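You operate a simulated robot arm through the tools that you are given. There is no shell and no other tool. Be economical: measure what you need, move in short steps, check, and stop when the job is done.

Carry out the task below with a simulated two-armed robot. There is one attempt and no reset: what you move stays moved.

TASK
Count the jars on the top of the pump bench, then put as many of the colour jars from the top of the pump bench on the top of the feed bench. Then open the upper bench drawer, fetch the sealed jar from the top of the pump bench and set it in the inside of the upper bench drawer and shut the drawer again. Then fetch the cup seven and set it in the drip pan one. Then take the filter cartridge from the trolley deck and put it on the bench beside the capper. The order counts. Set down upright: colour jar, sealed jar.
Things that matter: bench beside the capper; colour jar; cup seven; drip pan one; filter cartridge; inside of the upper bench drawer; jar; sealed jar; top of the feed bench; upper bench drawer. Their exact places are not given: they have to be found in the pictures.

The check looks at the end state, three seconds after you hand in, the way a careful person would. Anything else that was tipped, shoved, dropped, spilled or broken makes it a failure.

THE ROBOT
Two 6-joint arms with two-finger grippers on one trunk, on a base that drives. Base frame: it is fixed to the floor where the robot stands at the start and does not move with it; the origin is under the middle of the robot, x ahead of it, y to its left, z up; the surface under the hand at the start is at about z = 0.82. Readings come in m, rad, newtons and seconds.
The left shoulder is at the start at [0.03, 0.178, 0.988], the right one opposite. With the tool pointing down near the work surface each hand reaches from about 0.44 to 0.84 m from the robot's upright axis, wherever it stands, measured 20 degrees to its own side. Places, roughly: bench beside the capper (20x15 cm) [0.38, 3.54, 0.84]; colour jar [0.5, 0.25, 0.75]; cup seven [0.5, 0, 0.75]; drip pan one [-4.25, -1.25, 0.75]; filter cartridge [-3.5, 5, 1]; inside of the upper bench drawer [0.7, -1.5, 0.7]; jar [0.5, -0.25, 0.75]; sealed jar [0.5, 0.5, 0.75]; top of the feed bench [-2.7, 3, 0.9]; upper bench drawer [0.5, -1.5, 0.7]. Payload 2.54 kg a hand.
The TCP of each hand is the grasp point between the finger pads, 0.03 m short of the fingertips. In the tool frame z runs along the fingers and y along their closing line. The gripper opens to 0.116 m. The gripper's body begins 0.095 m behind the TCP.
Orientation is that of the tool frame in the base frame, as a unit quaternion [x, y, z, w]. With the fingers straight down and closing along the base's y, the tool's x points along the base's -x, its y along +y and its z along -z.

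THE INTERFACE
- The arms move only by the tool drive_tool. It takes "left_plan", "right_plan" or both (then of equal length, played together; a hand with none holds still); each is a list of rows, each a list of 3 entries, a list of its own where there are three numbers: the shift along the tool's x, y, z in units of 25 mm (1.0 is 25 mm), then the turn, a rotation vector about the tool's x, y, z in units of 5 degrees (1.0 is 5 degrees), then the finger opening in mm, from 0 to 116. In form: [[[tx, ty, tz], [wx, wy, wz], fingers], ...]. A call has 1 to 10 rows; each row shifts and turns the commanded pose from where the row before left it, along the tool's axes as they then stand. A call with a number of a shift or a turn outside -1 to 1 is refused whole. Rows are played at 5 a second. More than 0.05 m and 0.15 rad between two rows, or a gripper value outside its range, and nothing of the call is played. Where a pose cannot be reached the arm comes as near as it can. A force on the tool above 40 N (or 10 N above the force at the start of the call, whichever is more), or a blocked arm, ends the call early, and 0.2 s more pass. The fingers move at their own pace (about 0.153 m/s each) and stop on an object; they squeeze with about 28 N. The grip force told is the motor's: it shows also when the fingers shut on nothing. Time passes only in rows, and 0.2 s behind the last, so rows that do not move let the fingers close. It gives the time, the measured TCP pose, the force on the tool (base axes), the opening and the grip force at its end, in the units of the frame above (readings bear some noise), with the torque about the TCP (base axes, N m) and any sound that the robot's microphone picked up.
- Cameras (640 x 400 px; columns grow to the right, rows downward): "scene" is now at [0.0418, 0.001, 1.7001]; the picture's right is [-0.02, -1.00, 0.00], its down [-0.83, 0.02, -0.56] and it looks along [0.56, -0.01, -0.83] (base axes); focal length 273 px, centre (320, 200). "left" rides on the left gripper at [0.069, 0.015, -0.122] in its tool frame; the picture's right is [-0.21, 0.98, 0.00], its down [-0.83, -0.18, -0.53] and it looks along [-0.52, -0.11, 0.85] (tool axes); focal length 251 px, centre (320, 200). "right" rides on the right gripper at [0.069, -0.015, -0.122] in its tool frame; the picture's right is [0.21, 0.98, 0.00], its down [-0.83, 0.18, -0.53] and it looks along [-0.52, 0.11, 0.85] (tool axes); focal length 251 px, centre (320, 200).
- capture(camera): a new picture of that camera. It takes no simulated time.
- slide_trunk(by): slides the trunk up (or, below 0, down) by that many m; the arms and the scene camera ride with it, the base frame stays. It gives what a move gives, with no picture.
- roll_base(legs): drives the robot by 1 to 6 legs, each [ahead, left, turn to the left] in m, m and rad, along the robot's own axes; the way and the turn of a leg run together, so that a leg with both is an arc; at most 1.5 m and 3.142 rad a leg. The arms and the cameras ride along, it lands a little off, and it stops where it bumps. It gives what a move gives.
- pan_tilt(pan, tilt): turns the head with the scene camera to pan (to the left, within 2.496 rad either way) and tilt (down, from -0.506 to 1.204), counted from straight ahead of the robot. It gives what a move gives.
- locate(camera, pixels): there is no depth. For up to 12 entries [column, row, z] of the newest picture of that camera ("zoom" is the newest enlarged one), the place [x, y] in the base frame at which the ray of that pixel passes the height z, good to about 0.002 m. It takes no simulated time.
- zoom(camera, box): a new picture of the part [left, top, right, bottom] of that camera's present view, enlarged. It takes no simulated time.
- hand_in(): hands the job in; it is judged then, once.

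Keep the steps short. Do not move on a guess: measure, check each grasp and each placing, and mend mistakes. In all there are 124 turns and 124 pictures (those below and enlarged ones count). Leave the grippers open and the arms clear of the work at the hand-in unless told otherwise, and finish with a single line.

The tools are called as a command line: name --argument value ..., lists and objects as JSON in quotes. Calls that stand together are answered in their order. drive_tool: Moves the arms, as the interface text tells. Its arguments: {"type":"object","properties":{"left_plan":{"type":"array","items":{"type":"array"}},"right_plan":{"type":"array","items":{"type":"array"}}},"required":[]} The other tools are called the same way: slide_trunk (by) slides the trunk up or down; roll_base (legs) drives the base; pan_tilt (pan, tilt) turns the head that bears the scene camera; capture (camera) takes a picture; locate (camera, pixels) gives the place at which the rays of pixels pass given heights; zoom (camera, box) takes an enlarged picture of a part of a camera's view; hand_in () hands the job in.

At the start:

```text
clock: 0.0
left_ee_pos: [0.3872, 0.304, 1.0651]
left_tcp_rot: [-0.001, 1.0, -0.001, 0.0]
left_ft_force: [-0.2, 0.6, 0.3]
left_wrist_torque: [-0.02, -0.02, 0.03]
left_opening: 0.1158
left_grip_force: 0.1
right_ee_pos: [0.577, -0.1022, 1.0574]
right_tcp_rot: [0.0, 1.0, 0.0, 0.001]
right_ft_force: [0.8, 0.8, -0.1]
right_wrist_torque: [0.01, 0.01, -0.01]
right_opening: 0.116
right_grip_force: 0.1
trunk travel left (down, up): [-0.2, 0.34]
robot x, y, heading: [-0.0012, 0.0029, -0.004]
head pan, tilt: [-0.019, 0.97]
```

scene: 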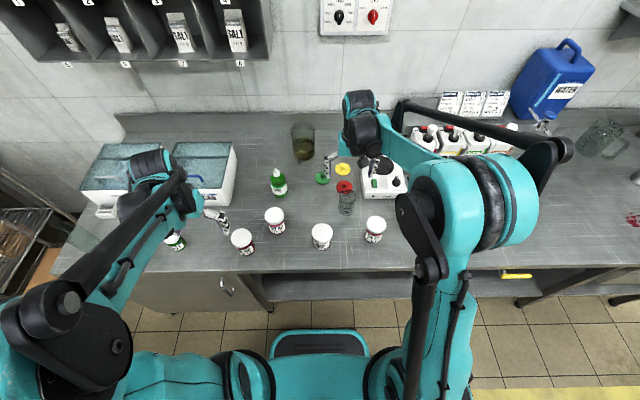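
right: 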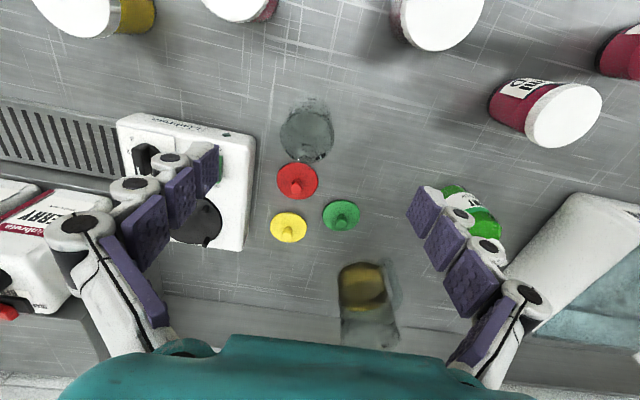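
left: 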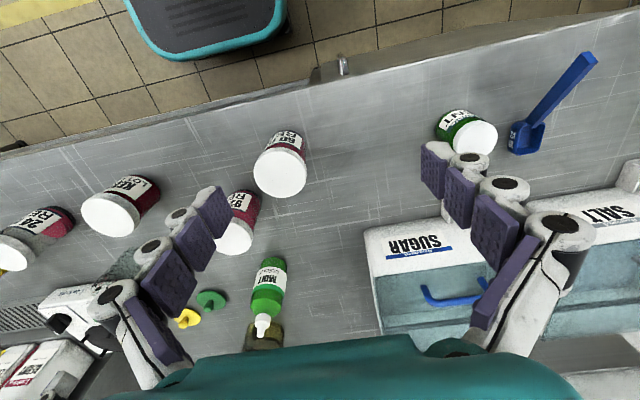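

I see several jars with white lids in the scene picture, around rows 215-245. I'll enlarge parts of the scene view to read the labels and tell the kinds of jar apart.

zoom --camera "scene" --box '[160, 110, 400, 260]'

zoom --camera "left" --box '[0, 90, 320, 290]'

zoom --camera "scene" --box '[400, 30, 640, 180]'

```text
2.67 times, centred on (280, 185) of scene
```

zoom: 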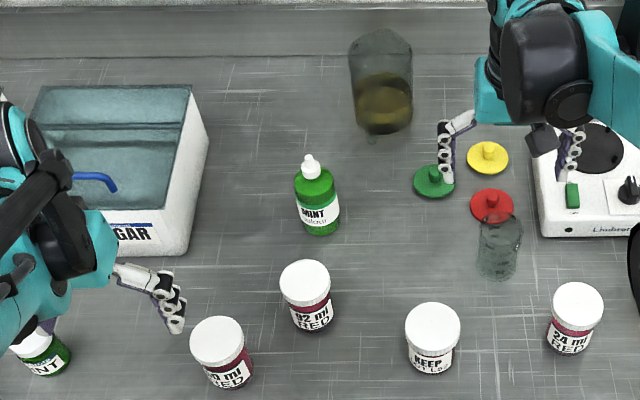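

```text
2.00 times, centred on (160, 190) of left
```

zoom: 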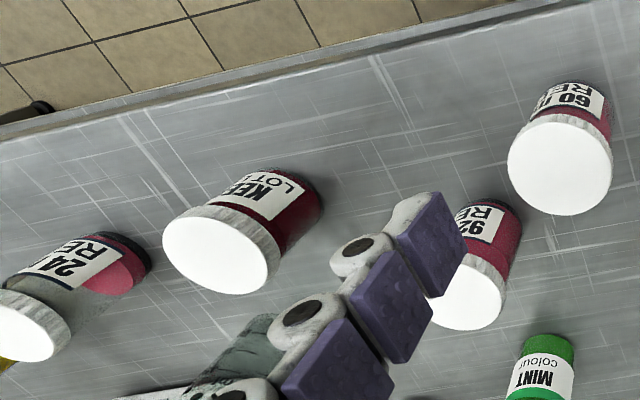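

```text
2.67 times, centred on (520, 105) of scene
```

zoom: 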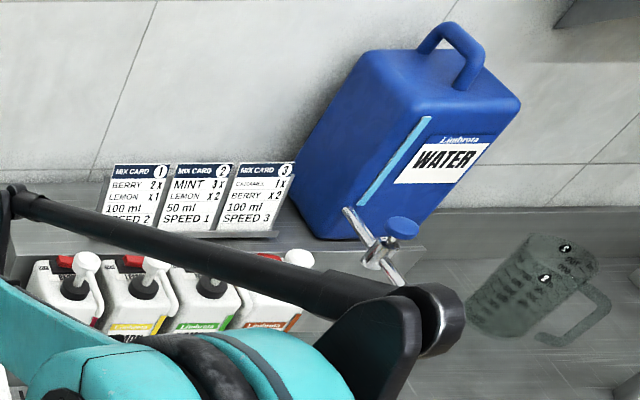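

I read "60 ml RED", "92 ml RED", "24 ml RED", "KEEP LOT.." and one green "MINT" jar under the left arm. I'll measure where they stand and enlarge further.

zoom --camera "scene" --box '[150, 200, 270, 275]'

zoom --camera "scene" --box '[290, 200, 410, 275]'

zoom --camera "left" --box '[420, 90, 560, 180]'

locate --camera "scene" --pixels '[[242, 239, 0.9], [274, 214, 0.9], [322, 231, 0.9], [376, 224, 0.9], [175, 241, 0.9], [347, 205, 0.82], [277, 185, 0.85], [303, 150, 0.82], [512, 275, 0.75], [610, 150, 0.82], [228, 290, 0.7]]'

```text
5.33 times, centred on (210, 238) of scene
```

zoom: 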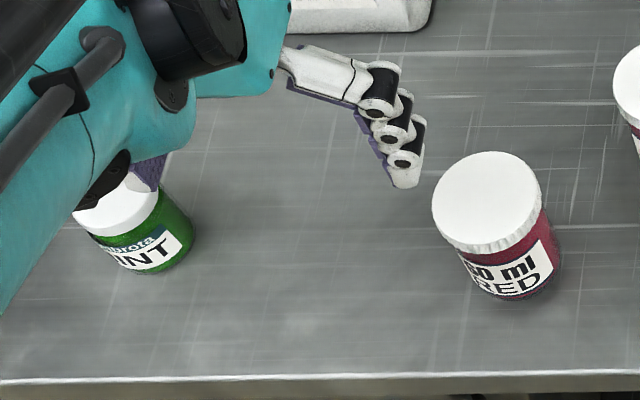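

```text
5.33 times, centred on (350, 238) of scene
```

zoom: 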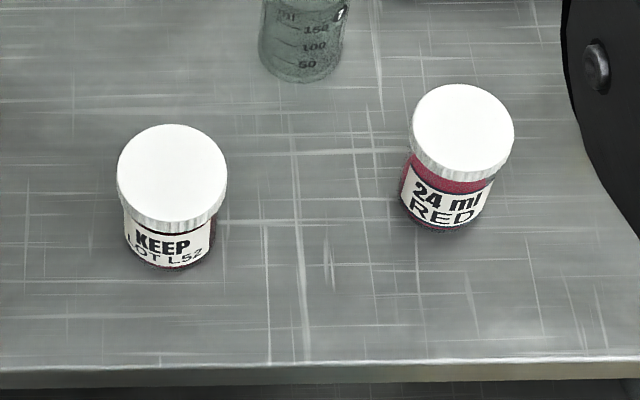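

```text
4.44 times, centred on (490, 135) of left
```

zoom: 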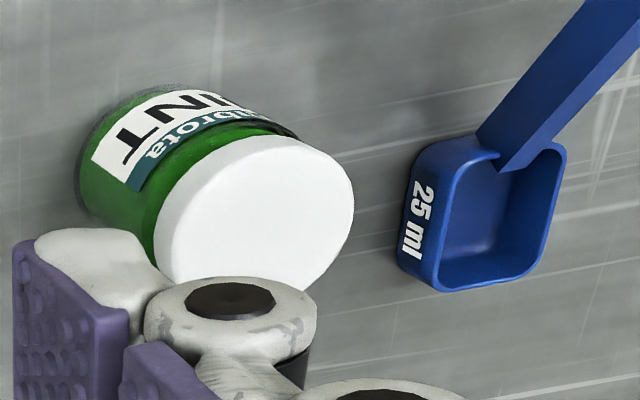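

```text
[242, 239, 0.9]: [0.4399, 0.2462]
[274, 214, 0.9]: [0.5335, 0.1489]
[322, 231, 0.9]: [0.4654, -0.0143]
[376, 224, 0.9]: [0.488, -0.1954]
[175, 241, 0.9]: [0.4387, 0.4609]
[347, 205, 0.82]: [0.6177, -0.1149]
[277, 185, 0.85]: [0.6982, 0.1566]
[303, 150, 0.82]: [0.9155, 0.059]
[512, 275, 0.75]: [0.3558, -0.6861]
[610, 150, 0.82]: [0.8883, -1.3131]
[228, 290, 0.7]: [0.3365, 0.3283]
```

There are five white-lidded jars near the bench edge. Which are "colour" and which is "sealed" isn't certain yet, so I'll look around the room with the head before touching anything.

pan_tilt --pan 0 --tilt 0.45

capture --camera "scene"

pan_tilt --pan -1.1 --tilt 0.6

capture --camera "scene"

pan_tilt --pan 1.2 --tilt 0.35

capture --camera "scene"

pan_tilt --pan 2.4 --tilt 0.3

capture --camera "scene"

pan_tilt --pan -2.4 --tilt 0.3

capture --camera "scene"

```text
clock: 0.9
left_ee_pos: [0.3881, 0.3035, 1.0634]
left_tcp_rot: [0.0, 1.0, 0.0, 0.0]
left_ft_force: [0.5, 0.0, -0.1]
left_wrist_torque: [0.0, 0.05, 0.03]
left_opening: 0.1161
left_grip_force: 0.0
right_ee_pos: [0.5777, -0.1023, 1.057]
right_tcp_rot: [0.0, 1.0, -0.001, 0.0]
right_ft_force: [-0.1, -0.6, -0.2]
right_wrist_torque: [0.0, -0.02, -0.01]
right_opening: 0.116
right_grip_force: 0.2
trunk travel left (down, up): [-0.2, 0.34]
robot x, y, heading: [0.003, 0.0001, -0.004]
head pan, tilt: [0.0, 0.45]
```

```text
114 pictures are left
```

scene: 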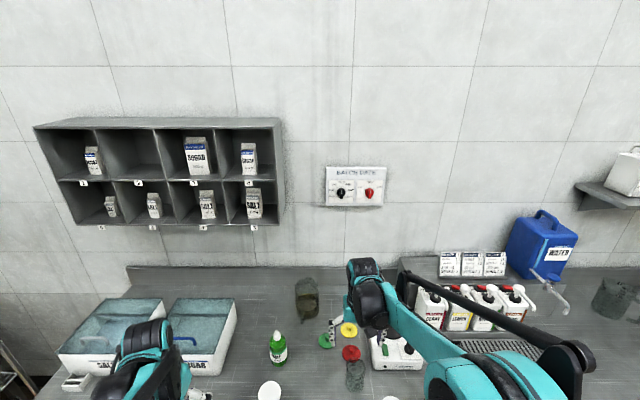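

```text
clock: 2.3
left_ee_pos: [0.3862, 0.3039, 1.0639]
left_tcp_rot: [0.0, 1.0, 0.0, 0.0]
left_ft_force: [-0.3, 0.4, -1.2]
left_wrist_torque: [-0.03, -0.01, 0.03]
left_opening: 0.1159
left_grip_force: 0.1
right_ee_pos: [0.5776, -0.1029, 1.0565]
right_tcp_rot: [0.0, 1.0, 0.0, 0.001]
right_ft_force: [0.1, -0.3, -0.1]
right_wrist_torque: [0.03, 0.01, 0.0]
right_opening: 0.1159
right_grip_force: 0.1
trunk travel left (down, up): [-0.2, 0.34]
robot x, y, heading: [-0.0022, -0.0026, 0.001]
head pan, tilt: [-1.1, 0.6]
```

```text
113 pictures are left
```

scene: 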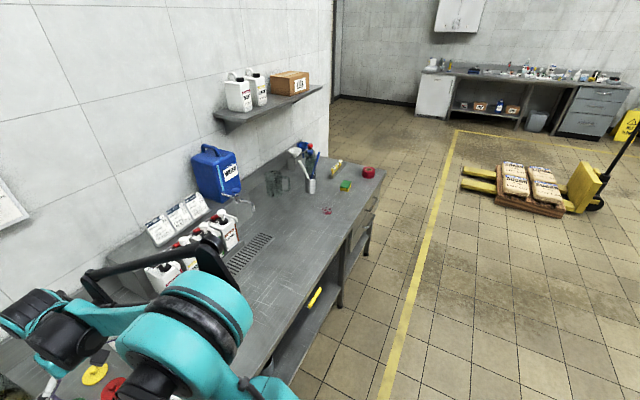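

```text
clock: 4.4
left_ee_pos: [0.3873, 0.3039, 1.0644]
left_tcp_rot: [0.0, 1.0, 0.0, 0.0]
left_ft_force: [0.2, 0.2, 1.2]
left_wrist_torque: [-0.01, 0.01, -0.01]
left_opening: 0.1159
left_grip_force: 0.1
right_ee_pos: [0.5772, -0.1024, 1.0575]
right_tcp_rot: [0.001, 1.0, 0.0, 0.0]
right_ft_force: [0.5, -0.7, 0.1]
right_wrist_torque: [-0.01, 0.02, 0.0]
right_opening: 0.1159
right_grip_force: 0.0
trunk travel left (down, up): [-0.2, 0.34]
robot x, y, heading: [-0.0007, -0.0031, -0.001]
head pan, tilt: [1.201, 0.351]
```

```text
112 pictures are left
```

scene: 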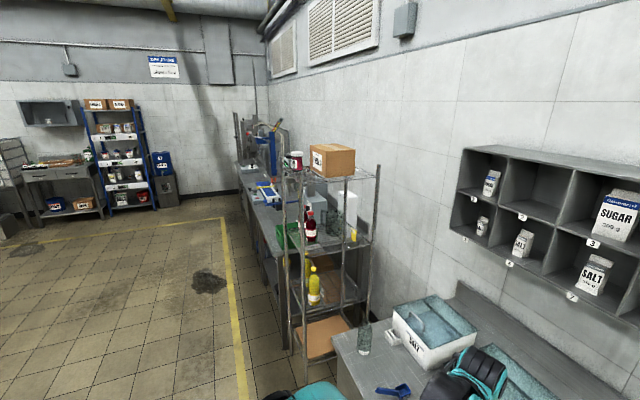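

```text
clock: 5.8
left_ee_pos: [0.3874, 0.3043, 1.0654]
left_tcp_rot: [-0.001, 1.0, -0.001, 0.001]
left_ft_force: [0.5, 1.2, 0.8]
left_wrist_torque: [0.0, -0.01, -0.06]
left_opening: 0.1158
left_grip_force: 0.0
right_ee_pos: [0.5783, -0.1011, 1.057]
right_tcp_rot: [0.0, 1.0, 0.0, 0.001]
right_ft_force: [-0.4, 0.1, 0.3]
right_wrist_torque: [0.02, -0.01, -0.02]
right_opening: 0.1161
right_grip_force: 0.0
trunk travel left (down, up): [-0.2, 0.34]
robot x, y, heading: [-0.0034, -0.0003, 0.002]
head pan, tilt: [2.4, 0.3]
```

```text
111 pictures are left
```

scene: 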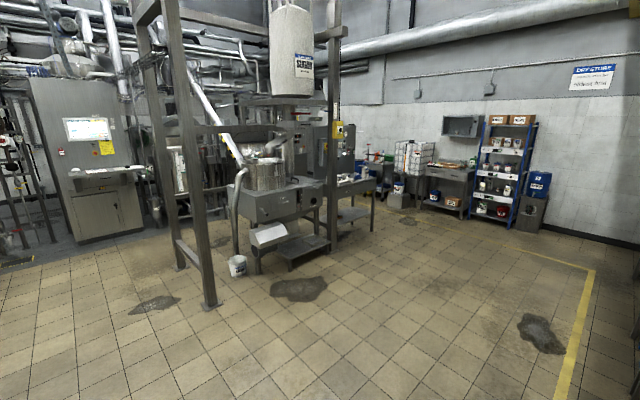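

```text
clock: 9.6
left_ee_pos: [0.3871, 0.3041, 1.0646]
left_tcp_rot: [0.0, 1.0, 0.0, 0.0]
left_ft_force: [-1.2, -0.1, -0.9]
left_wrist_torque: [0.0, 0.03, 0.0]
left_opening: 0.1159
left_grip_force: 0.0
right_ee_pos: [0.5783, -0.1033, 1.0574]
right_tcp_rot: [-0.001, 1.0, 0.0, 0.0]
right_ft_force: [-0.7, -1.0, 0.1]
right_wrist_torque: [-0.03, -0.02, 0.02]
right_opening: 0.116
right_grip_force: 0.1
trunk travel left (down, up): [-0.2, 0.34]
robot x, y, heading: [0.0006, 0.0006, 0.0]
head pan, tilt: [-2.4, 0.3]
```

```text
110 pictures are left
```

scene: 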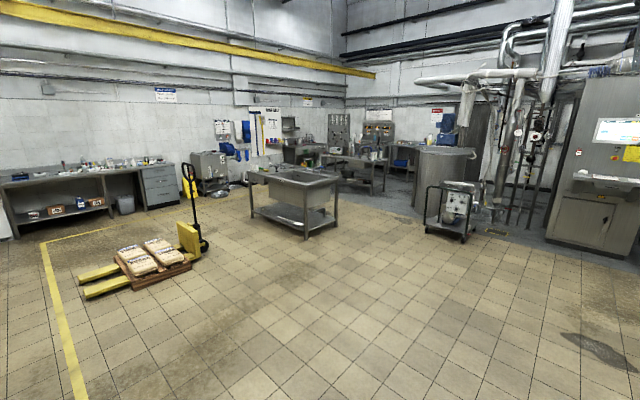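

The room is large. I'll enlarge the far regions: the drip-pan area in this view first, then the feed bench and the dry-store corner.

zoom --camera "scene" --box '[380, 130, 540, 250]'

zoom --camera "scene" --box '[170, 70, 430, 240]'

pan_tilt --pan 2.3 --tilt 0.3

zoom --camera "scene" --box '[180, 90, 380, 260]'

zoom --camera "scene" --box '[320, 60, 560, 240]'

pan_tilt --pan 0.9 --tilt 0.5

zoom --camera "scene" --box '[0, 0, 300, 250]'

capture --camera "scene"

```text
3.33 times, centred on (460, 190) of scene
```

zoom: 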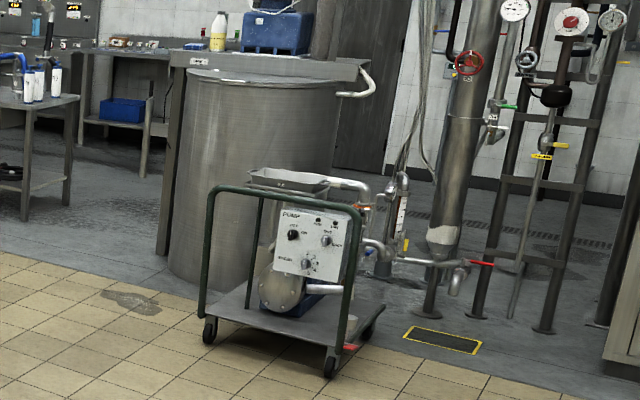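

```text
2.35 times, centred on (300, 155) of scene
```

zoom: 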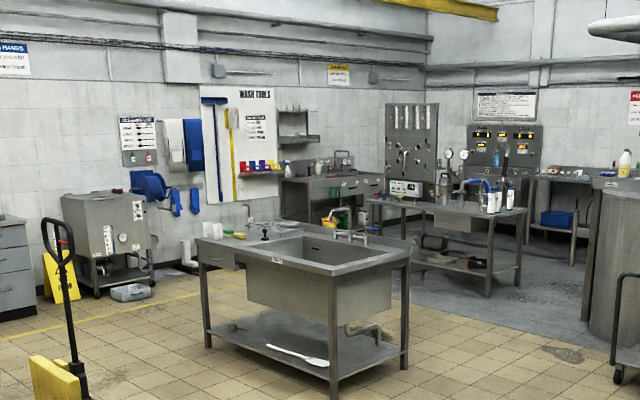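

```text
clock: 13.3
left_ee_pos: [0.3878, 0.3045, 1.0663]
left_tcp_rot: [0.001, 1.0, 0.0, -0.001]
left_ft_force: [-0.5, -0.9, 0.2]
left_wrist_torque: [0.0, 0.03, -0.01]
left_opening: 0.116
left_grip_force: 0.1
right_ee_pos: [0.5779, -0.1027, 1.057]
right_tcp_rot: [0.0, 1.0, 0.0, 0.0]
right_ft_force: [0.4, 0.5, -0.6]
right_wrist_torque: [-0.04, 0.0, 0.04]
right_opening: 0.1162
right_grip_force: 0.0
trunk travel left (down, up): [-0.2, 0.34]
robot x, y, heading: [0.0008, -0.0042, 0.003]
head pan, tilt: [2.3, 0.3]
```

```text
2.35 times, centred on (280, 175) of scene
```

zoom: 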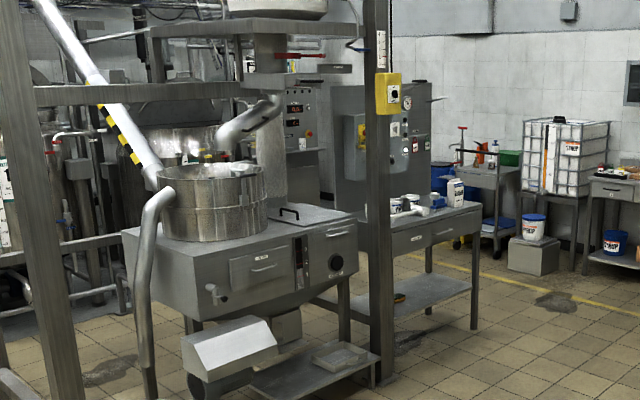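

```text
2.22 times, centred on (440, 150) of scene
```

zoom: 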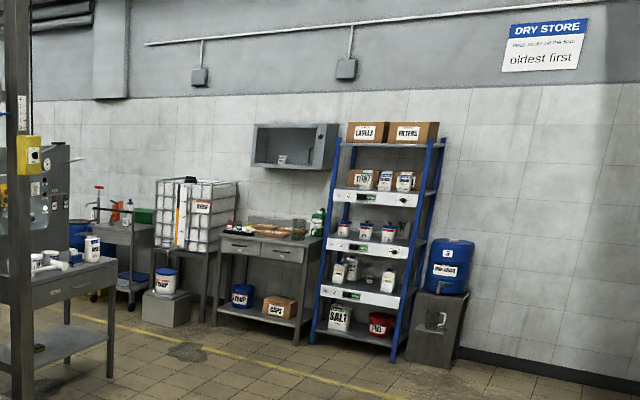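

```text
clock: 14.9
left_ee_pos: [0.3868, 0.3032, 1.0648]
left_tcp_rot: [0.0, 1.0, 0.0, 0.0]
left_ft_force: [0.1, 0.1, -0.5]
left_wrist_torque: [0.02, 0.0, 0.0]
left_opening: 0.116
left_grip_force: 0.0
right_ee_pos: [0.578, -0.1033, 1.0563]
right_tcp_rot: [-0.001, 1.0, 0.0, 0.0]
right_ft_force: [-0.8, 0.2, -0.4]
right_wrist_torque: [-0.02, -0.01, 0.02]
right_opening: 0.1162
right_grip_force: 0.0
trunk travel left (down, up): [-0.2, 0.34]
robot x, y, heading: [-0.0009, 0.0023, -0.001]
head pan, tilt: [0.901, 0.499]
```

```text
1.60 times, centred on (150, 125) of scene
```

zoom: 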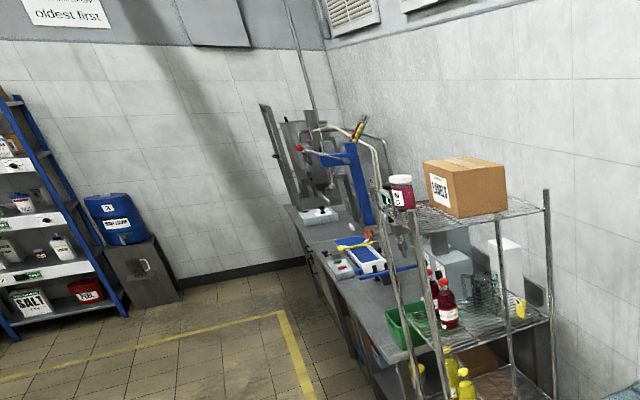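

```text
104 pictures are left
```

scene: 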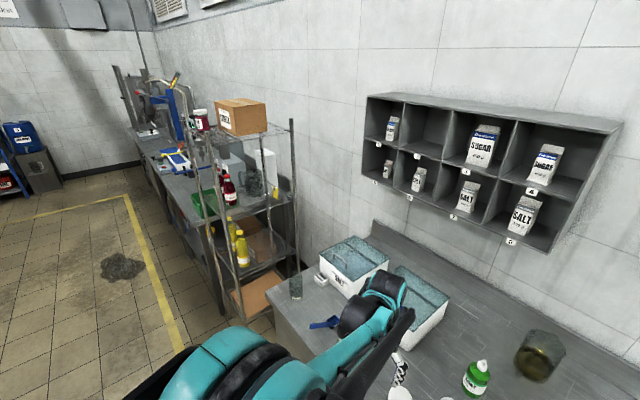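

In the right-hand picture a yellow jar at about (100,10) is hidden behind the right arm in the scene view. I'll enlarge that, and check the cups for numbers.

zoom --camera "right" --box '[0, 0, 320, 200]'

zoom --camera "scene" --box '[260, 230, 360, 330]'

zoom --camera "scene" --box '[440, 310, 600, 400]'

zoom --camera "scene" --box '[100, 60, 320, 260]'

```text
2.00 times, centred on (160, 100) of right
```

zoom: 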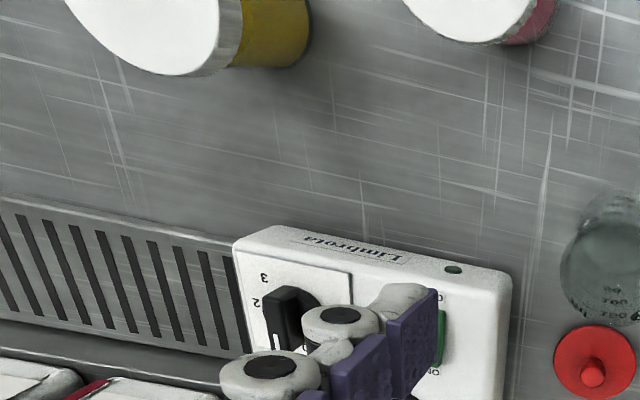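

```text
4.00 times, centred on (310, 280) of scene
```

zoom: 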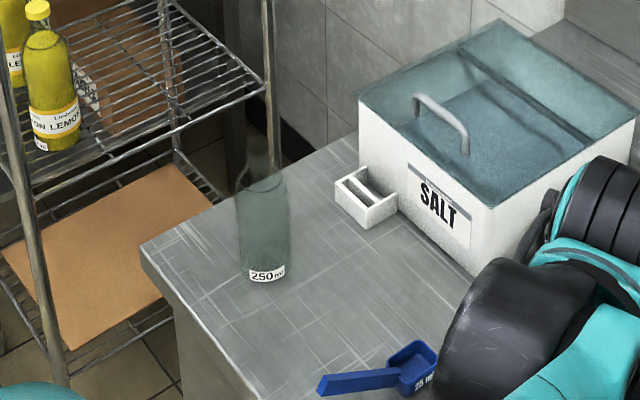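

```text
4.00 times, centred on (520, 355) of scene
```

zoom: 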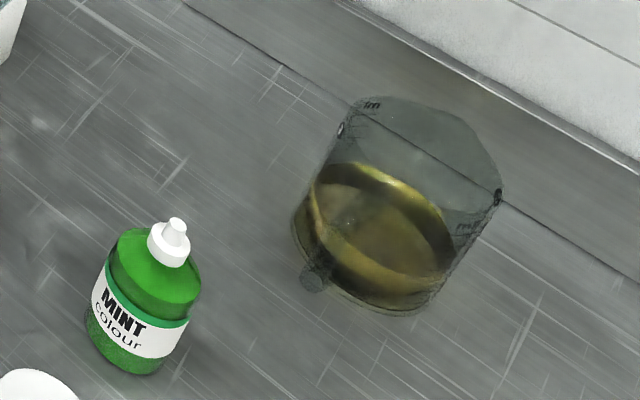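

```text
2.00 times, centred on (210, 160) of scene
```

zoom: 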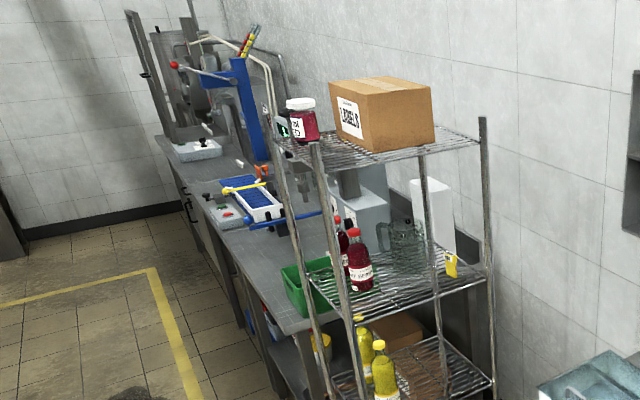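

There is a hidden yellow jar. I'll back the robot off by 0.5 m to see the whole bench front clearly.

roll_base --legs '[[-0.5, 0, 0]]'

pan_tilt --pan 0 --tilt 0.75

capture --camera "scene"

capture --camera "right"

```text
clock: 17.8
left_ee_pos: [-0.1062, 0.3035, 1.0661]
left_tcp_rot: [0.0, 1.0, 0.0, 0.0]
left_ft_force: [-0.3, 0.1, 0.2]
left_wrist_torque: [0.02, -0.04, -0.03]
left_opening: 0.1159
left_grip_force: 0.1
right_ee_pos: [0.0842, -0.1023, 1.0572]
right_tcp_rot: [0.001, 1.0, 0.001, 0.0]
right_ft_force: [-0.2, -0.2, 0.6]
right_wrist_torque: [-0.04, 0.03, -0.03]
right_opening: 0.116
right_grip_force: 0.0
trunk travel left (down, up): [-0.2, 0.34]
robot x, y, heading: [-0.4932, -0.0014, 0.005]
head pan, tilt: [0.901, 0.499]
```

```text
clock: 19.0
left_ee_pos: [-0.108, 0.3039, 1.0646]
left_tcp_rot: [0.0, 1.0, 0.0, -0.001]
left_ft_force: [0.4, -0.1, 0.5]
left_wrist_torque: [-0.04, 0.0, -0.01]
left_opening: 0.1161
left_grip_force: 0.1
right_ee_pos: [0.0829, -0.1017, 1.0566]
right_tcp_rot: [0.0, 1.0, 0.0, 0.0]
right_ft_force: [-1.0, -0.5, 0.6]
right_wrist_torque: [0.05, 0.01, 0.02]
right_opening: 0.1162
right_grip_force: 0.1
trunk travel left (down, up): [-0.2, 0.34]
robot x, y, heading: [-0.4901, 0.0016, -0.003]
head pan, tilt: [0.0, 0.75]
```

```text
99 pictures are left
```

scene: 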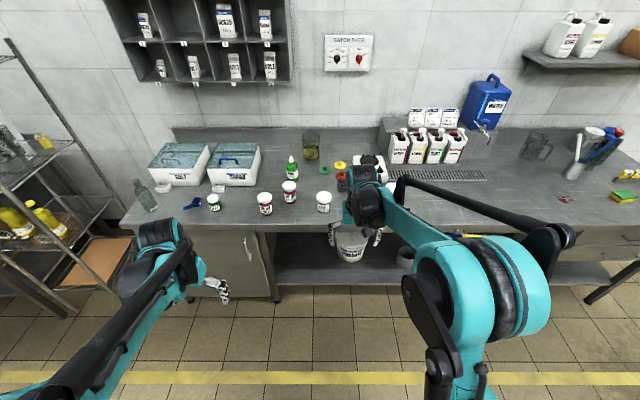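

```text
98 pictures are left
```

right: 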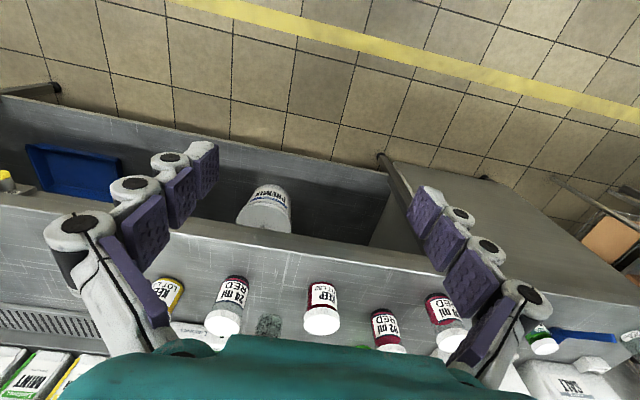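

The yellow jar also seems labelled "KEEP LOT". I'll enlarge the labels.

zoom --camera "right" --box '[130, 260, 290, 360]'

zoom --camera "right" --box '[290, 260, 470, 370]'

zoom --camera "scene" --box '[120, 130, 360, 280]'

zoom --camera "scene" --box '[440, 80, 640, 240]'

```text
4.00 times, centred on (210, 310) of right
```

zoom: 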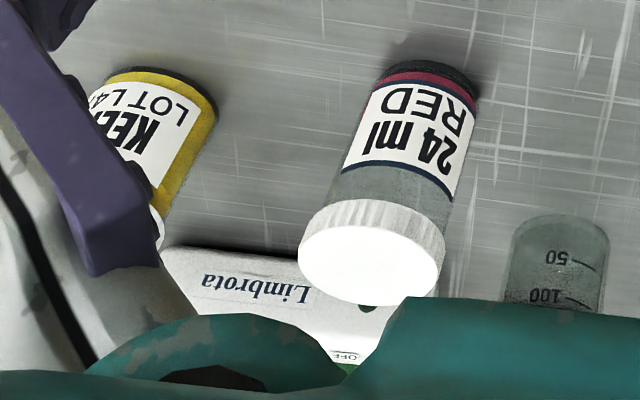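

```text
3.56 times, centred on (380, 315) of right
```

zoom: 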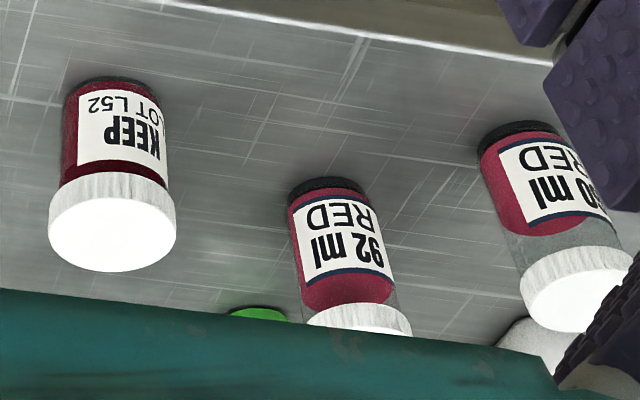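

```text
2.67 times, centred on (240, 205) of scene
```

zoom: 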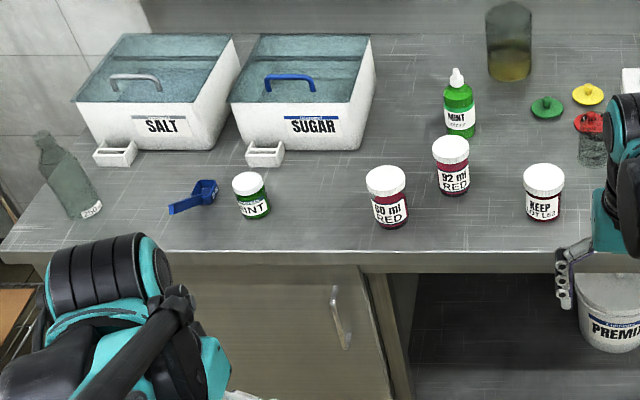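

```text
2.50 times, centred on (540, 160) of scene
```

zoom: 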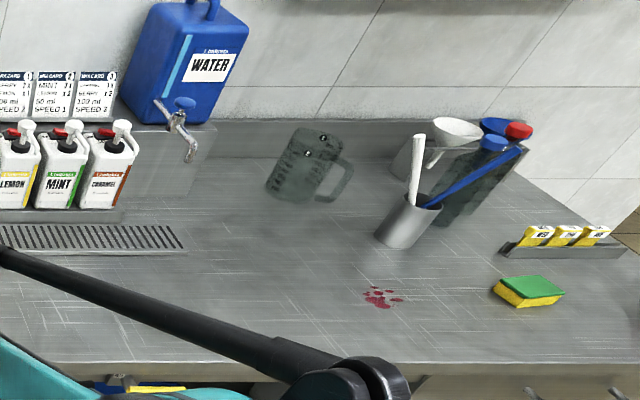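

The jars: three "ml RED" jars (60, 92, 24), two "KEEP LOT" jars (red L52 and yellow L4..) and one small factory-labelled MINT jar. I'll shift the right arm aside to measure the yellow KEEP jar and read the beaker.

drive_tool --right_plan '[[[0, -1, 0], [0, 0, 0], 116], [[0, -1, 0], [0, 0, 0], 116], [[0, -1, 0], [0, 0, 0], 116], [[0, -1, 0], [0, 0, 0], 116], [[0, -1, 0], [0, 0, 0], 116], [[0, -1, 0], [0, 0, 0], 116], [[0, -1, 0], [0, 0, 0], 116], [[0, -1, 0], [0, 0, 0], 116], [[0, -1, 0], [0, 0, 0], 116], [[0, -1, 0], [0, 0, 0], 116]]'

zoom --camera "scene" --box '[280, 130, 480, 255]'

capture --camera "scene"

```text
clock: 21.2
left_ee_pos: [-0.1073, 0.3038, 1.065]
left_tcp_rot: [0.0, 1.0, 0.0, 0.0]
left_ft_force: [0.3, 0.5, -0.5]
left_wrist_torque: [-0.02, -0.04, 0.02]
left_opening: 0.116
left_grip_force: 0.0
right_ee_pos: [0.0845, -0.3526, 1.0571]
right_tcp_rot: [0.001, 1.0, 0.0, 0.0]
right_ft_force: [-1.0, 0.2, 0.7]
right_wrist_torque: [0.02, 0.0, -0.04]
right_opening: 0.1158
right_grip_force: 0.0
trunk travel left (down, up): [-0.2, 0.34]
robot x, y, heading: [-0.4913, 0.0004, 0.001]
head pan, tilt: [0.0, 0.75]
```

```text
3.20 times, centred on (380, 192) of scene
```

zoom: 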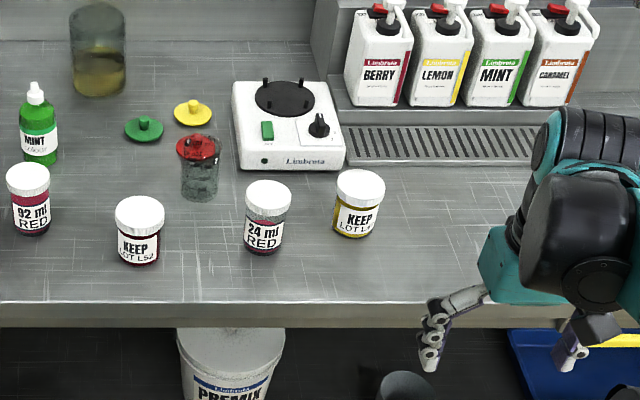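

```text
92 pictures are left
```

scene: 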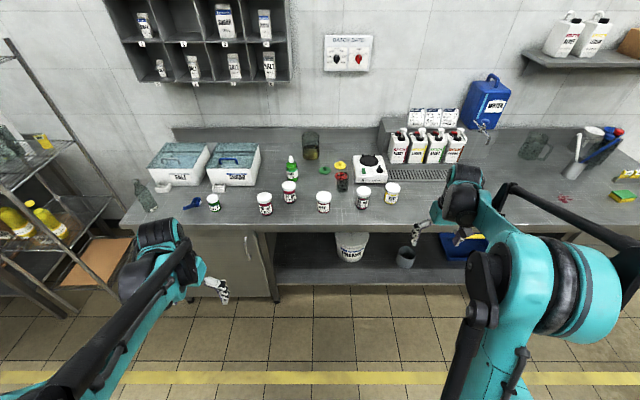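

Now the yellow KEEP jar is visible at (392,190). I'll locate all jars by their lids and enlarge the glass cup at (342,182).

locate --camera "scene" --pixels '[[392, 187, 0.9], [363, 190, 0.9], [324, 196, 0.9], [289, 186, 0.9], [265, 197, 0.9], [213, 200, 0.89], [342, 190, 0.82], [392, 203, 0.82], [324, 212, 0.82], [310, 158, 0.82], [148, 205, 0.82]]'

zoom --camera "scene" --box '[315, 160, 365, 200]'

zoom --camera "scene" --box '[290, 120, 340, 165]'

zoom --camera "right" --box '[320, 240, 560, 400]'

```text
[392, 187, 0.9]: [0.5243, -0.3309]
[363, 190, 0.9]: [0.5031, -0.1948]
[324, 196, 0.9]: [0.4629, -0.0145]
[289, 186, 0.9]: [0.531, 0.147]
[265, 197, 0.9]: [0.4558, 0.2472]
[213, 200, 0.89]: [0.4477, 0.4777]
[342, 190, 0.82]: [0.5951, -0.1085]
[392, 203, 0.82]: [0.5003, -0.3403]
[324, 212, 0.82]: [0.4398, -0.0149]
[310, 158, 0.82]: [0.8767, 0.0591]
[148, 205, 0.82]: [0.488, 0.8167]
```

```text
10.00 times, centred on (340, 180) of scene
```

zoom: 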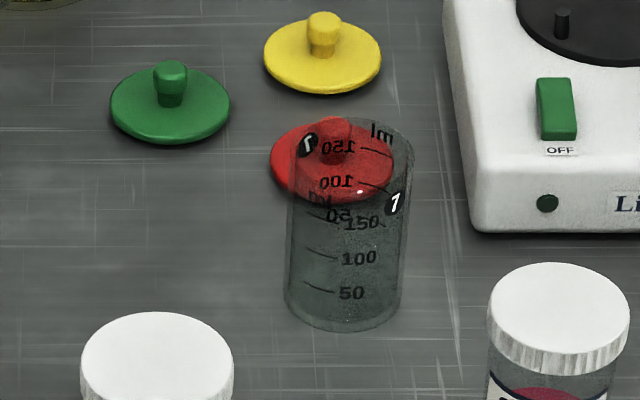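

```text
8.89 times, centred on (315, 142) of scene
```

zoom: 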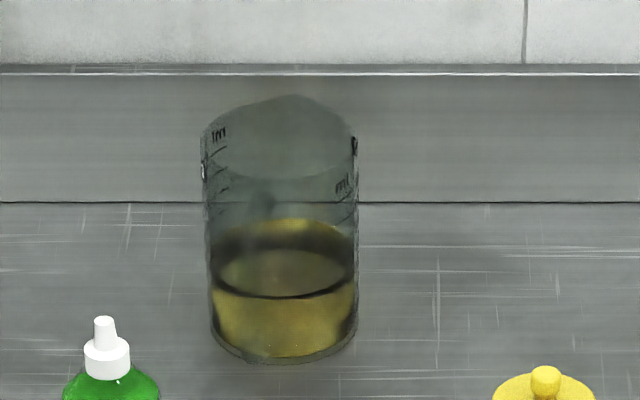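

```text
2.50 times, centred on (440, 320) of right
```

zoom: 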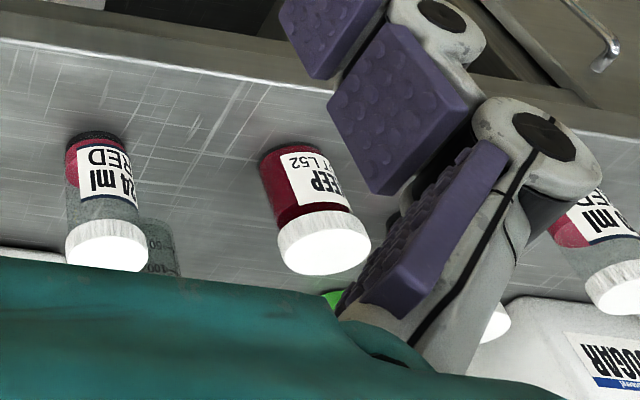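

The cup carries a "7" tag at about (0.61,-0.11): that's cup seven. By position and label: RED "ml" jars are colour jars, the branded MINT jar at (0.45,0.47) is the sealed jar, and the two KEEP jars are the plain "jar"s. Before acting I'll check the jar on the rack for its label, and the drawer end of the bench.

pan_tilt --pan 0.9 --tilt 0.35

capture --camera "scene"

pan_tilt --pan -0.9 --tilt 0.6

capture --camera "scene"

```text
clock: 22.4
left_ee_pos: [-0.1068, 0.3033, 1.0645]
left_tcp_rot: [0.0, 1.0, 0.0, 0.0]
left_ft_force: [0.1, 0.1, 0.4]
left_wrist_torque: [0.0, 0.0, 0.0]
left_opening: 0.1159
left_grip_force: 0.0
right_ee_pos: [0.0834, -0.3503, 1.0568]
right_tcp_rot: [0.0, 1.0, 0.0, 0.0]
right_ft_force: [0.4, -0.1, -0.2]
right_wrist_torque: [0.03, 0.01, 0.01]
right_opening: 0.1161
right_grip_force: 0.0
trunk travel left (down, up): [-0.2, 0.34]
robot x, y, heading: [-0.4928, -0.003, -0.001]
head pan, tilt: [0.901, 0.351]
```

```text
88 pictures are left
```

scene: 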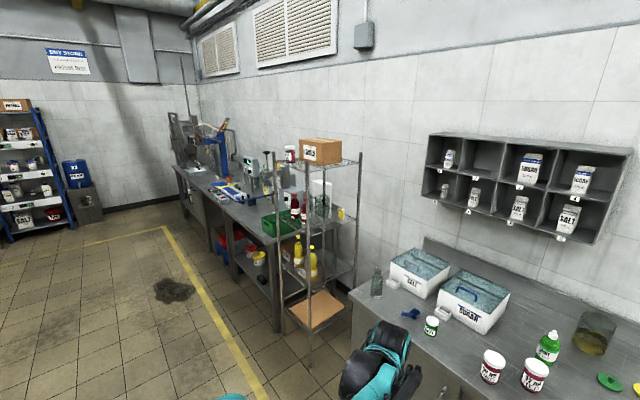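

```text
clock: 24.2
left_ee_pos: [-0.1062, 0.3043, 1.0647]
left_tcp_rot: [0.0, 1.0, 0.0, 0.0]
left_ft_force: [-0.6, -0.2, -0.5]
left_wrist_torque: [-0.03, -0.01, -0.03]
left_opening: 0.1159
left_grip_force: 0.0
right_ee_pos: [0.0835, -0.3514, 1.0567]
right_tcp_rot: [0.0, 1.0, 0.0, 0.0]
right_ft_force: [-1.1, -0.2, -1.1]
right_wrist_torque: [0.0, 0.02, 0.01]
right_opening: 0.1159
right_grip_force: 0.0
trunk travel left (down, up): [-0.2, 0.34]
robot x, y, heading: [-0.4919, 0.0005, 0.001]
head pan, tilt: [-0.901, 0.6]
```

```text
87 pictures are left
```

scene: 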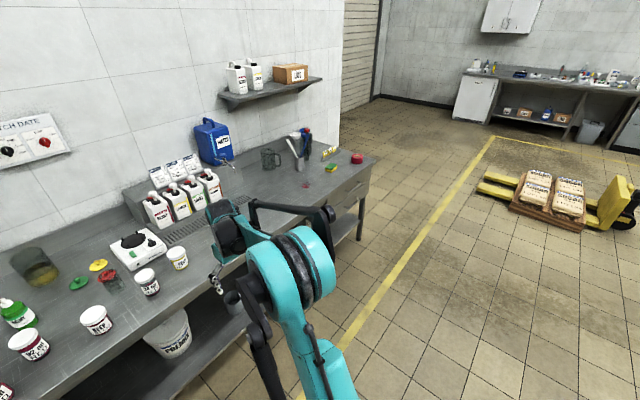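

The rack jar is off the pump bench, so it's out of this job. I'll drive back in to pick up two colour jars: 60 ml RED with the left hand, 24 ml RED with the right.

roll_base --legs '[[0.485, 0, 0]]'

pan_tilt --pan 0 --tilt 0.97

capture --camera "scene"

capture --camera "right"

capture --camera "left"

```text
clock: 27.1
left_ee_pos: [0.3823, 0.3072, 1.0635]
left_tcp_rot: [-0.003, 1.0, 0.0, 0.0]
left_ft_force: [0.5, -1.1, 0.3]
left_wrist_torque: [0.03, 0.04, -0.03]
left_opening: 0.1158
left_grip_force: 0.1
right_ee_pos: [0.5752, -0.3492, 1.0559]
right_tcp_rot: [-0.002, 1.0, 0.0, 0.0]
right_ft_force: [0.2, 0.0, 0.5]
right_wrist_torque: [0.0, 0.0, 0.01]
right_opening: 0.1159
right_grip_force: 0.0
trunk travel left (down, up): [-0.2, 0.34]
robot x, y, heading: [-0.002, 0.0004, 0.001]
head pan, tilt: [-0.901, 0.6]
```

```text
clock: 28.3
left_ee_pos: [0.3832, 0.3069, 1.0658]
left_tcp_rot: [-0.003, 1.0, 0.0, -0.001]
left_ft_force: [-0.4, 0.2, -0.1]
left_wrist_torque: [-0.03, 0.0, 0.0]
left_opening: 0.1161
left_grip_force: 0.1
right_ee_pos: [0.5769, -0.349, 1.0566]
right_tcp_rot: [-0.002, 1.0, 0.0, 0.0]
right_ft_force: [0.0, -0.2, 1.1]
right_wrist_torque: [0.05, -0.02, 0.01]
right_opening: 0.1159
right_grip_force: 0.1
trunk travel left (down, up): [-0.2, 0.34]
robot x, y, heading: [-0.0054, 0.0019, 0.01]
head pan, tilt: [0.0, 0.97]
```

```text
86 pictures are left
```

scene: 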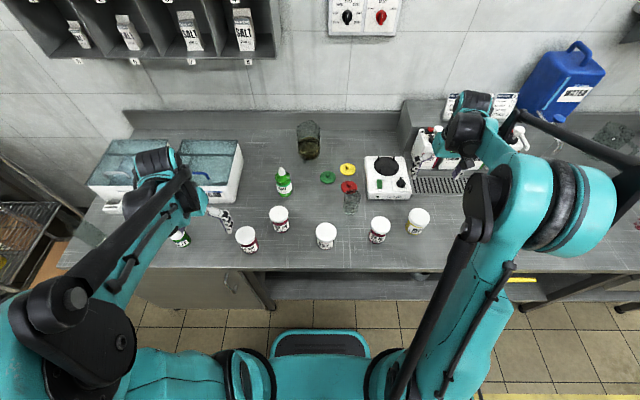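

```text
85 pictures are left
```

right: 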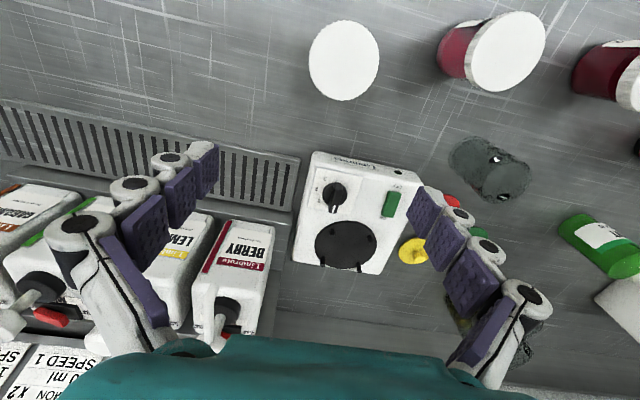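

```text
84 pictures are left
```

left: 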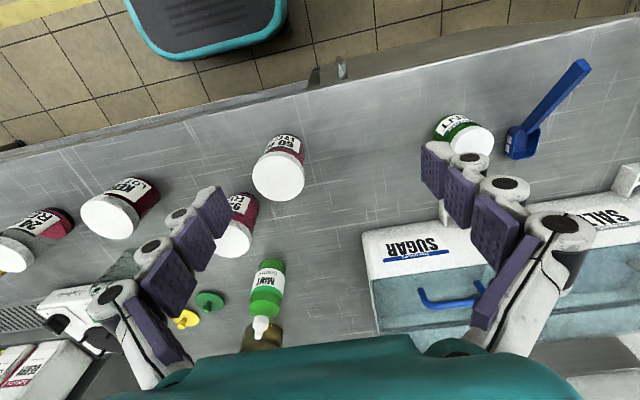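

I'll triangulate the lid centres: 60 RED at scene (246,234) / left (279,177), 24 RED at scene (380,223) / right (508,50).

locate --camera "left" --pixels '[[279, 177, 0.88], [279, 177, 0.9], [279, 177, 0.92], [473, 143, 0.88], [473, 143, 0.9]]'

locate --camera "right" --pixels '[[508, 50, 0.88], [508, 50, 0.9], [508, 50, 0.92], [344, 60, 0.9]]'

locate --camera "scene" --pixels '[[246, 234, 0.88], [246, 234, 0.9], [246, 234, 0.92], [380, 223, 0.88], [380, 223, 0.9], [380, 223, 0.92]]'

```text
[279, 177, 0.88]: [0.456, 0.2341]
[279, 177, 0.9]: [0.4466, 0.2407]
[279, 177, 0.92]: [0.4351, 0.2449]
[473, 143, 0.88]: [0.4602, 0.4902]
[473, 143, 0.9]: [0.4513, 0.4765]
```

```text
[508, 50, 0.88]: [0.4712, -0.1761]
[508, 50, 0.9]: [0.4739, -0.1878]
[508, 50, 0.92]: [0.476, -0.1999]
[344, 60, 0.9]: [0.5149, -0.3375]
```

```text
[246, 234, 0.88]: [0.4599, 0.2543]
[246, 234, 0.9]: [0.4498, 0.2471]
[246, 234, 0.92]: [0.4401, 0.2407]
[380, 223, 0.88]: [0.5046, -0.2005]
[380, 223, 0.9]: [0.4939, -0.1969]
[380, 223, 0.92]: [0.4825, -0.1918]
```

Lids sit at z≈0.915: 60 RED at (0.441,0.243), 24 RED at (0.481,-0.195). I'll move both hands above them.

drive_tool --left_plan '[[[-0.33, -0.366, 0], [0, 0, 0], 116], [[-0.33, -0.366, 0], [0, 0, 0], 116], [[-0.33, -0.366, 0], [0, 0, 0], 116], [[-0.33, -0.366, 0], [0, 0, 0], 116], [[-0.33, -0.366, 0], [0, 0, 0], 116], [[-0.33, -0.366, 0], [0, 0, 0], 116], [[-0.33, -0.366, 0], [0, 0, 0], 116]]' --right_plan '[[[0.55, 0.88, 0], [0, 0, 0], 116], [[0.55, 0.88, 0], [0, 0, 0], 116], [[0.55, 0.88, 0], [0, 0, 0], 116], [[0.55, 0.88, 0], [0, 0, 0], 116], [[0.55, 0.88, 0], [0, 0, 0], 116], [[0.55, 0.88, 0], [0, 0, 0], 116], [[0.55, 0.88, 0], [0, 0, 0], 116]]'

capture --camera "left"

capture --camera "right"

```text
clock: 29.9
left_ee_pos: [0.4404, 0.2425, 1.0654]
left_tcp_rot: [-0.002, 1.0, -0.001, 0.0]
left_ft_force: [0.8, -0.4, -0.8]
left_wrist_torque: [-0.06, -0.01, -0.01]
left_opening: 0.116
left_grip_force: 0.0
right_ee_pos: [0.4783, -0.1931, 1.0562]
right_tcp_rot: [-0.003, 1.0, 0.001, -0.001]
right_ft_force: [-0.4, 0.7, 0.5]
right_wrist_torque: [0.0, 0.02, 0.02]
right_opening: 0.1159
right_grip_force: 0.1
trunk travel left (down, up): [-0.2, 0.34]
robot x, y, heading: [-0.0025, -0.0026, 0.004]
head pan, tilt: [0.0, 0.97]
```

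```text
83 pictures are left
```

left: 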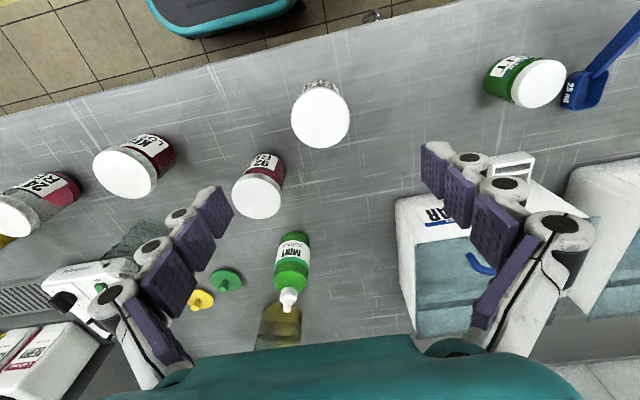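

```text
82 pictures are left
```

right: 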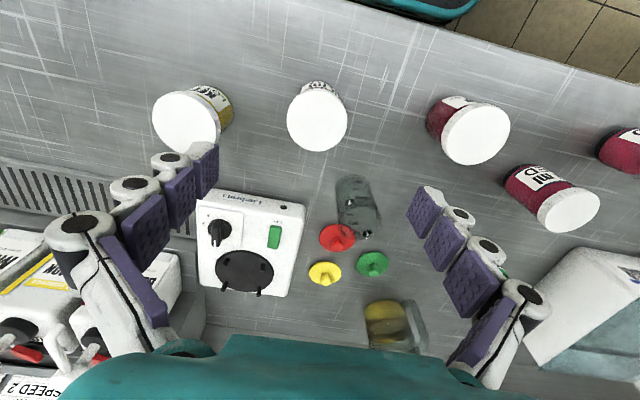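

Both lids are centred between the fingers by eye; I'll measure the residual offsets.

locate --camera "left" --pixels '[[320, 115, 0.9], [320, 115, 0.92], [523, 84, 0.89]]'

locate --camera "right" --pixels '[[317, 117, 0.9], [317, 117, 0.92], [288, 117, 0.915], [347, 117, 0.915]]'

```text
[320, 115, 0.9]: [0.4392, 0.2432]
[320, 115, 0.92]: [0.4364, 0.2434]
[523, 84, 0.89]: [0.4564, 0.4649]
```

```text
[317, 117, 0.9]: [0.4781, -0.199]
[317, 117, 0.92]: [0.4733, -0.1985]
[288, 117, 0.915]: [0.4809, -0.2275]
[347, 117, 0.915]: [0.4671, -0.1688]
```

Offsets are under 6 mm. I'll lower both hands to z≈0.87.

drive_tool --left_plan '[[[0.0, 0, 0.975], [0, 0, 0], 116], [[0.0, 0, 0.975], [0, 0, 0], 116], [[0.0, 0, 0.975], [0, 0, 0], 116], [[0.0, 0, 0.975], [0, 0, 0], 116], [[0.0, 0, 0.975], [0, 0, 0], 116], [[0.0, 0, 0.975], [0, 0, 0], 116], [[0.0, 0, 0.975], [0, 0, 0], 116], [[0.0, 0, 0.975], [0, 0, 0], 116]]' --right_plan '[[[0.015, -0.025, 0.93], [0, 0, 0], 116], [[0.015, -0.025, 0.93], [0, 0, 0], 116], [[0.015, -0.025, 0.93], [0, 0, 0], 116], [[0.015, -0.025, 0.93], [0, 0, 0], 116], [[0.015, -0.025, 0.93], [0, 0, 0], 116], [[0.015, -0.025, 0.93], [0, 0, 0], 116], [[0.015, -0.025, 0.93], [0, 0, 0], 116], [[0.015, -0.025, 0.93], [0, 0, 0], 116]]'

capture --camera "left"

capture --camera "right"

```text
clock: 31.7
left_ee_pos: [0.4415, 0.2431, 0.8679]
left_tcp_rot: [-0.002, 1.0, 0.0, -0.001]
left_ft_force: [0.5, 0.2, 0.6]
left_wrist_torque: [0.0, 0.02, -0.04]
left_opening: 0.1162
left_grip_force: 0.0
right_ee_pos: [0.4743, -0.1978, 0.8696]
right_tcp_rot: [-0.003, 1.0, -0.001, -0.002]
right_ft_force: [-0.8, -0.7, -0.5]
right_wrist_torque: [0.02, 0.01, -0.02]
right_opening: 0.1157
right_grip_force: 0.0
trunk travel left (down, up): [-0.2, 0.34]
robot x, y, heading: [-0.0025, 0.004, 0.002]
head pan, tilt: [0.0, 0.97]
```

```text
81 pictures are left
```

left: 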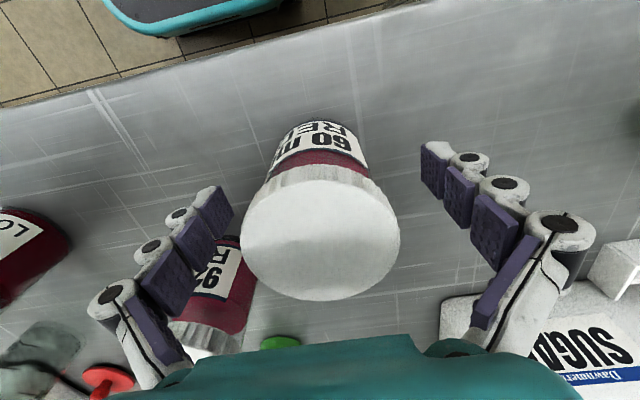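

```text
80 pictures are left
```

right: 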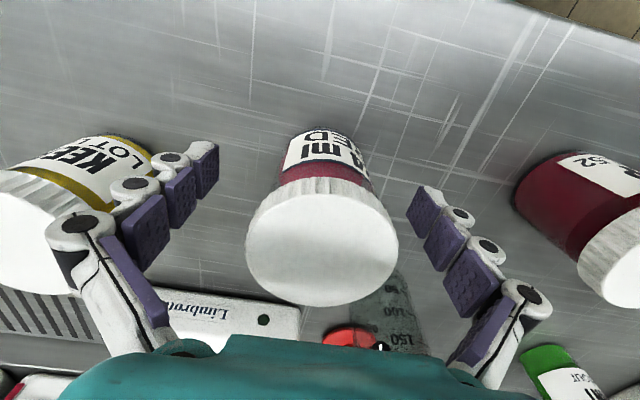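

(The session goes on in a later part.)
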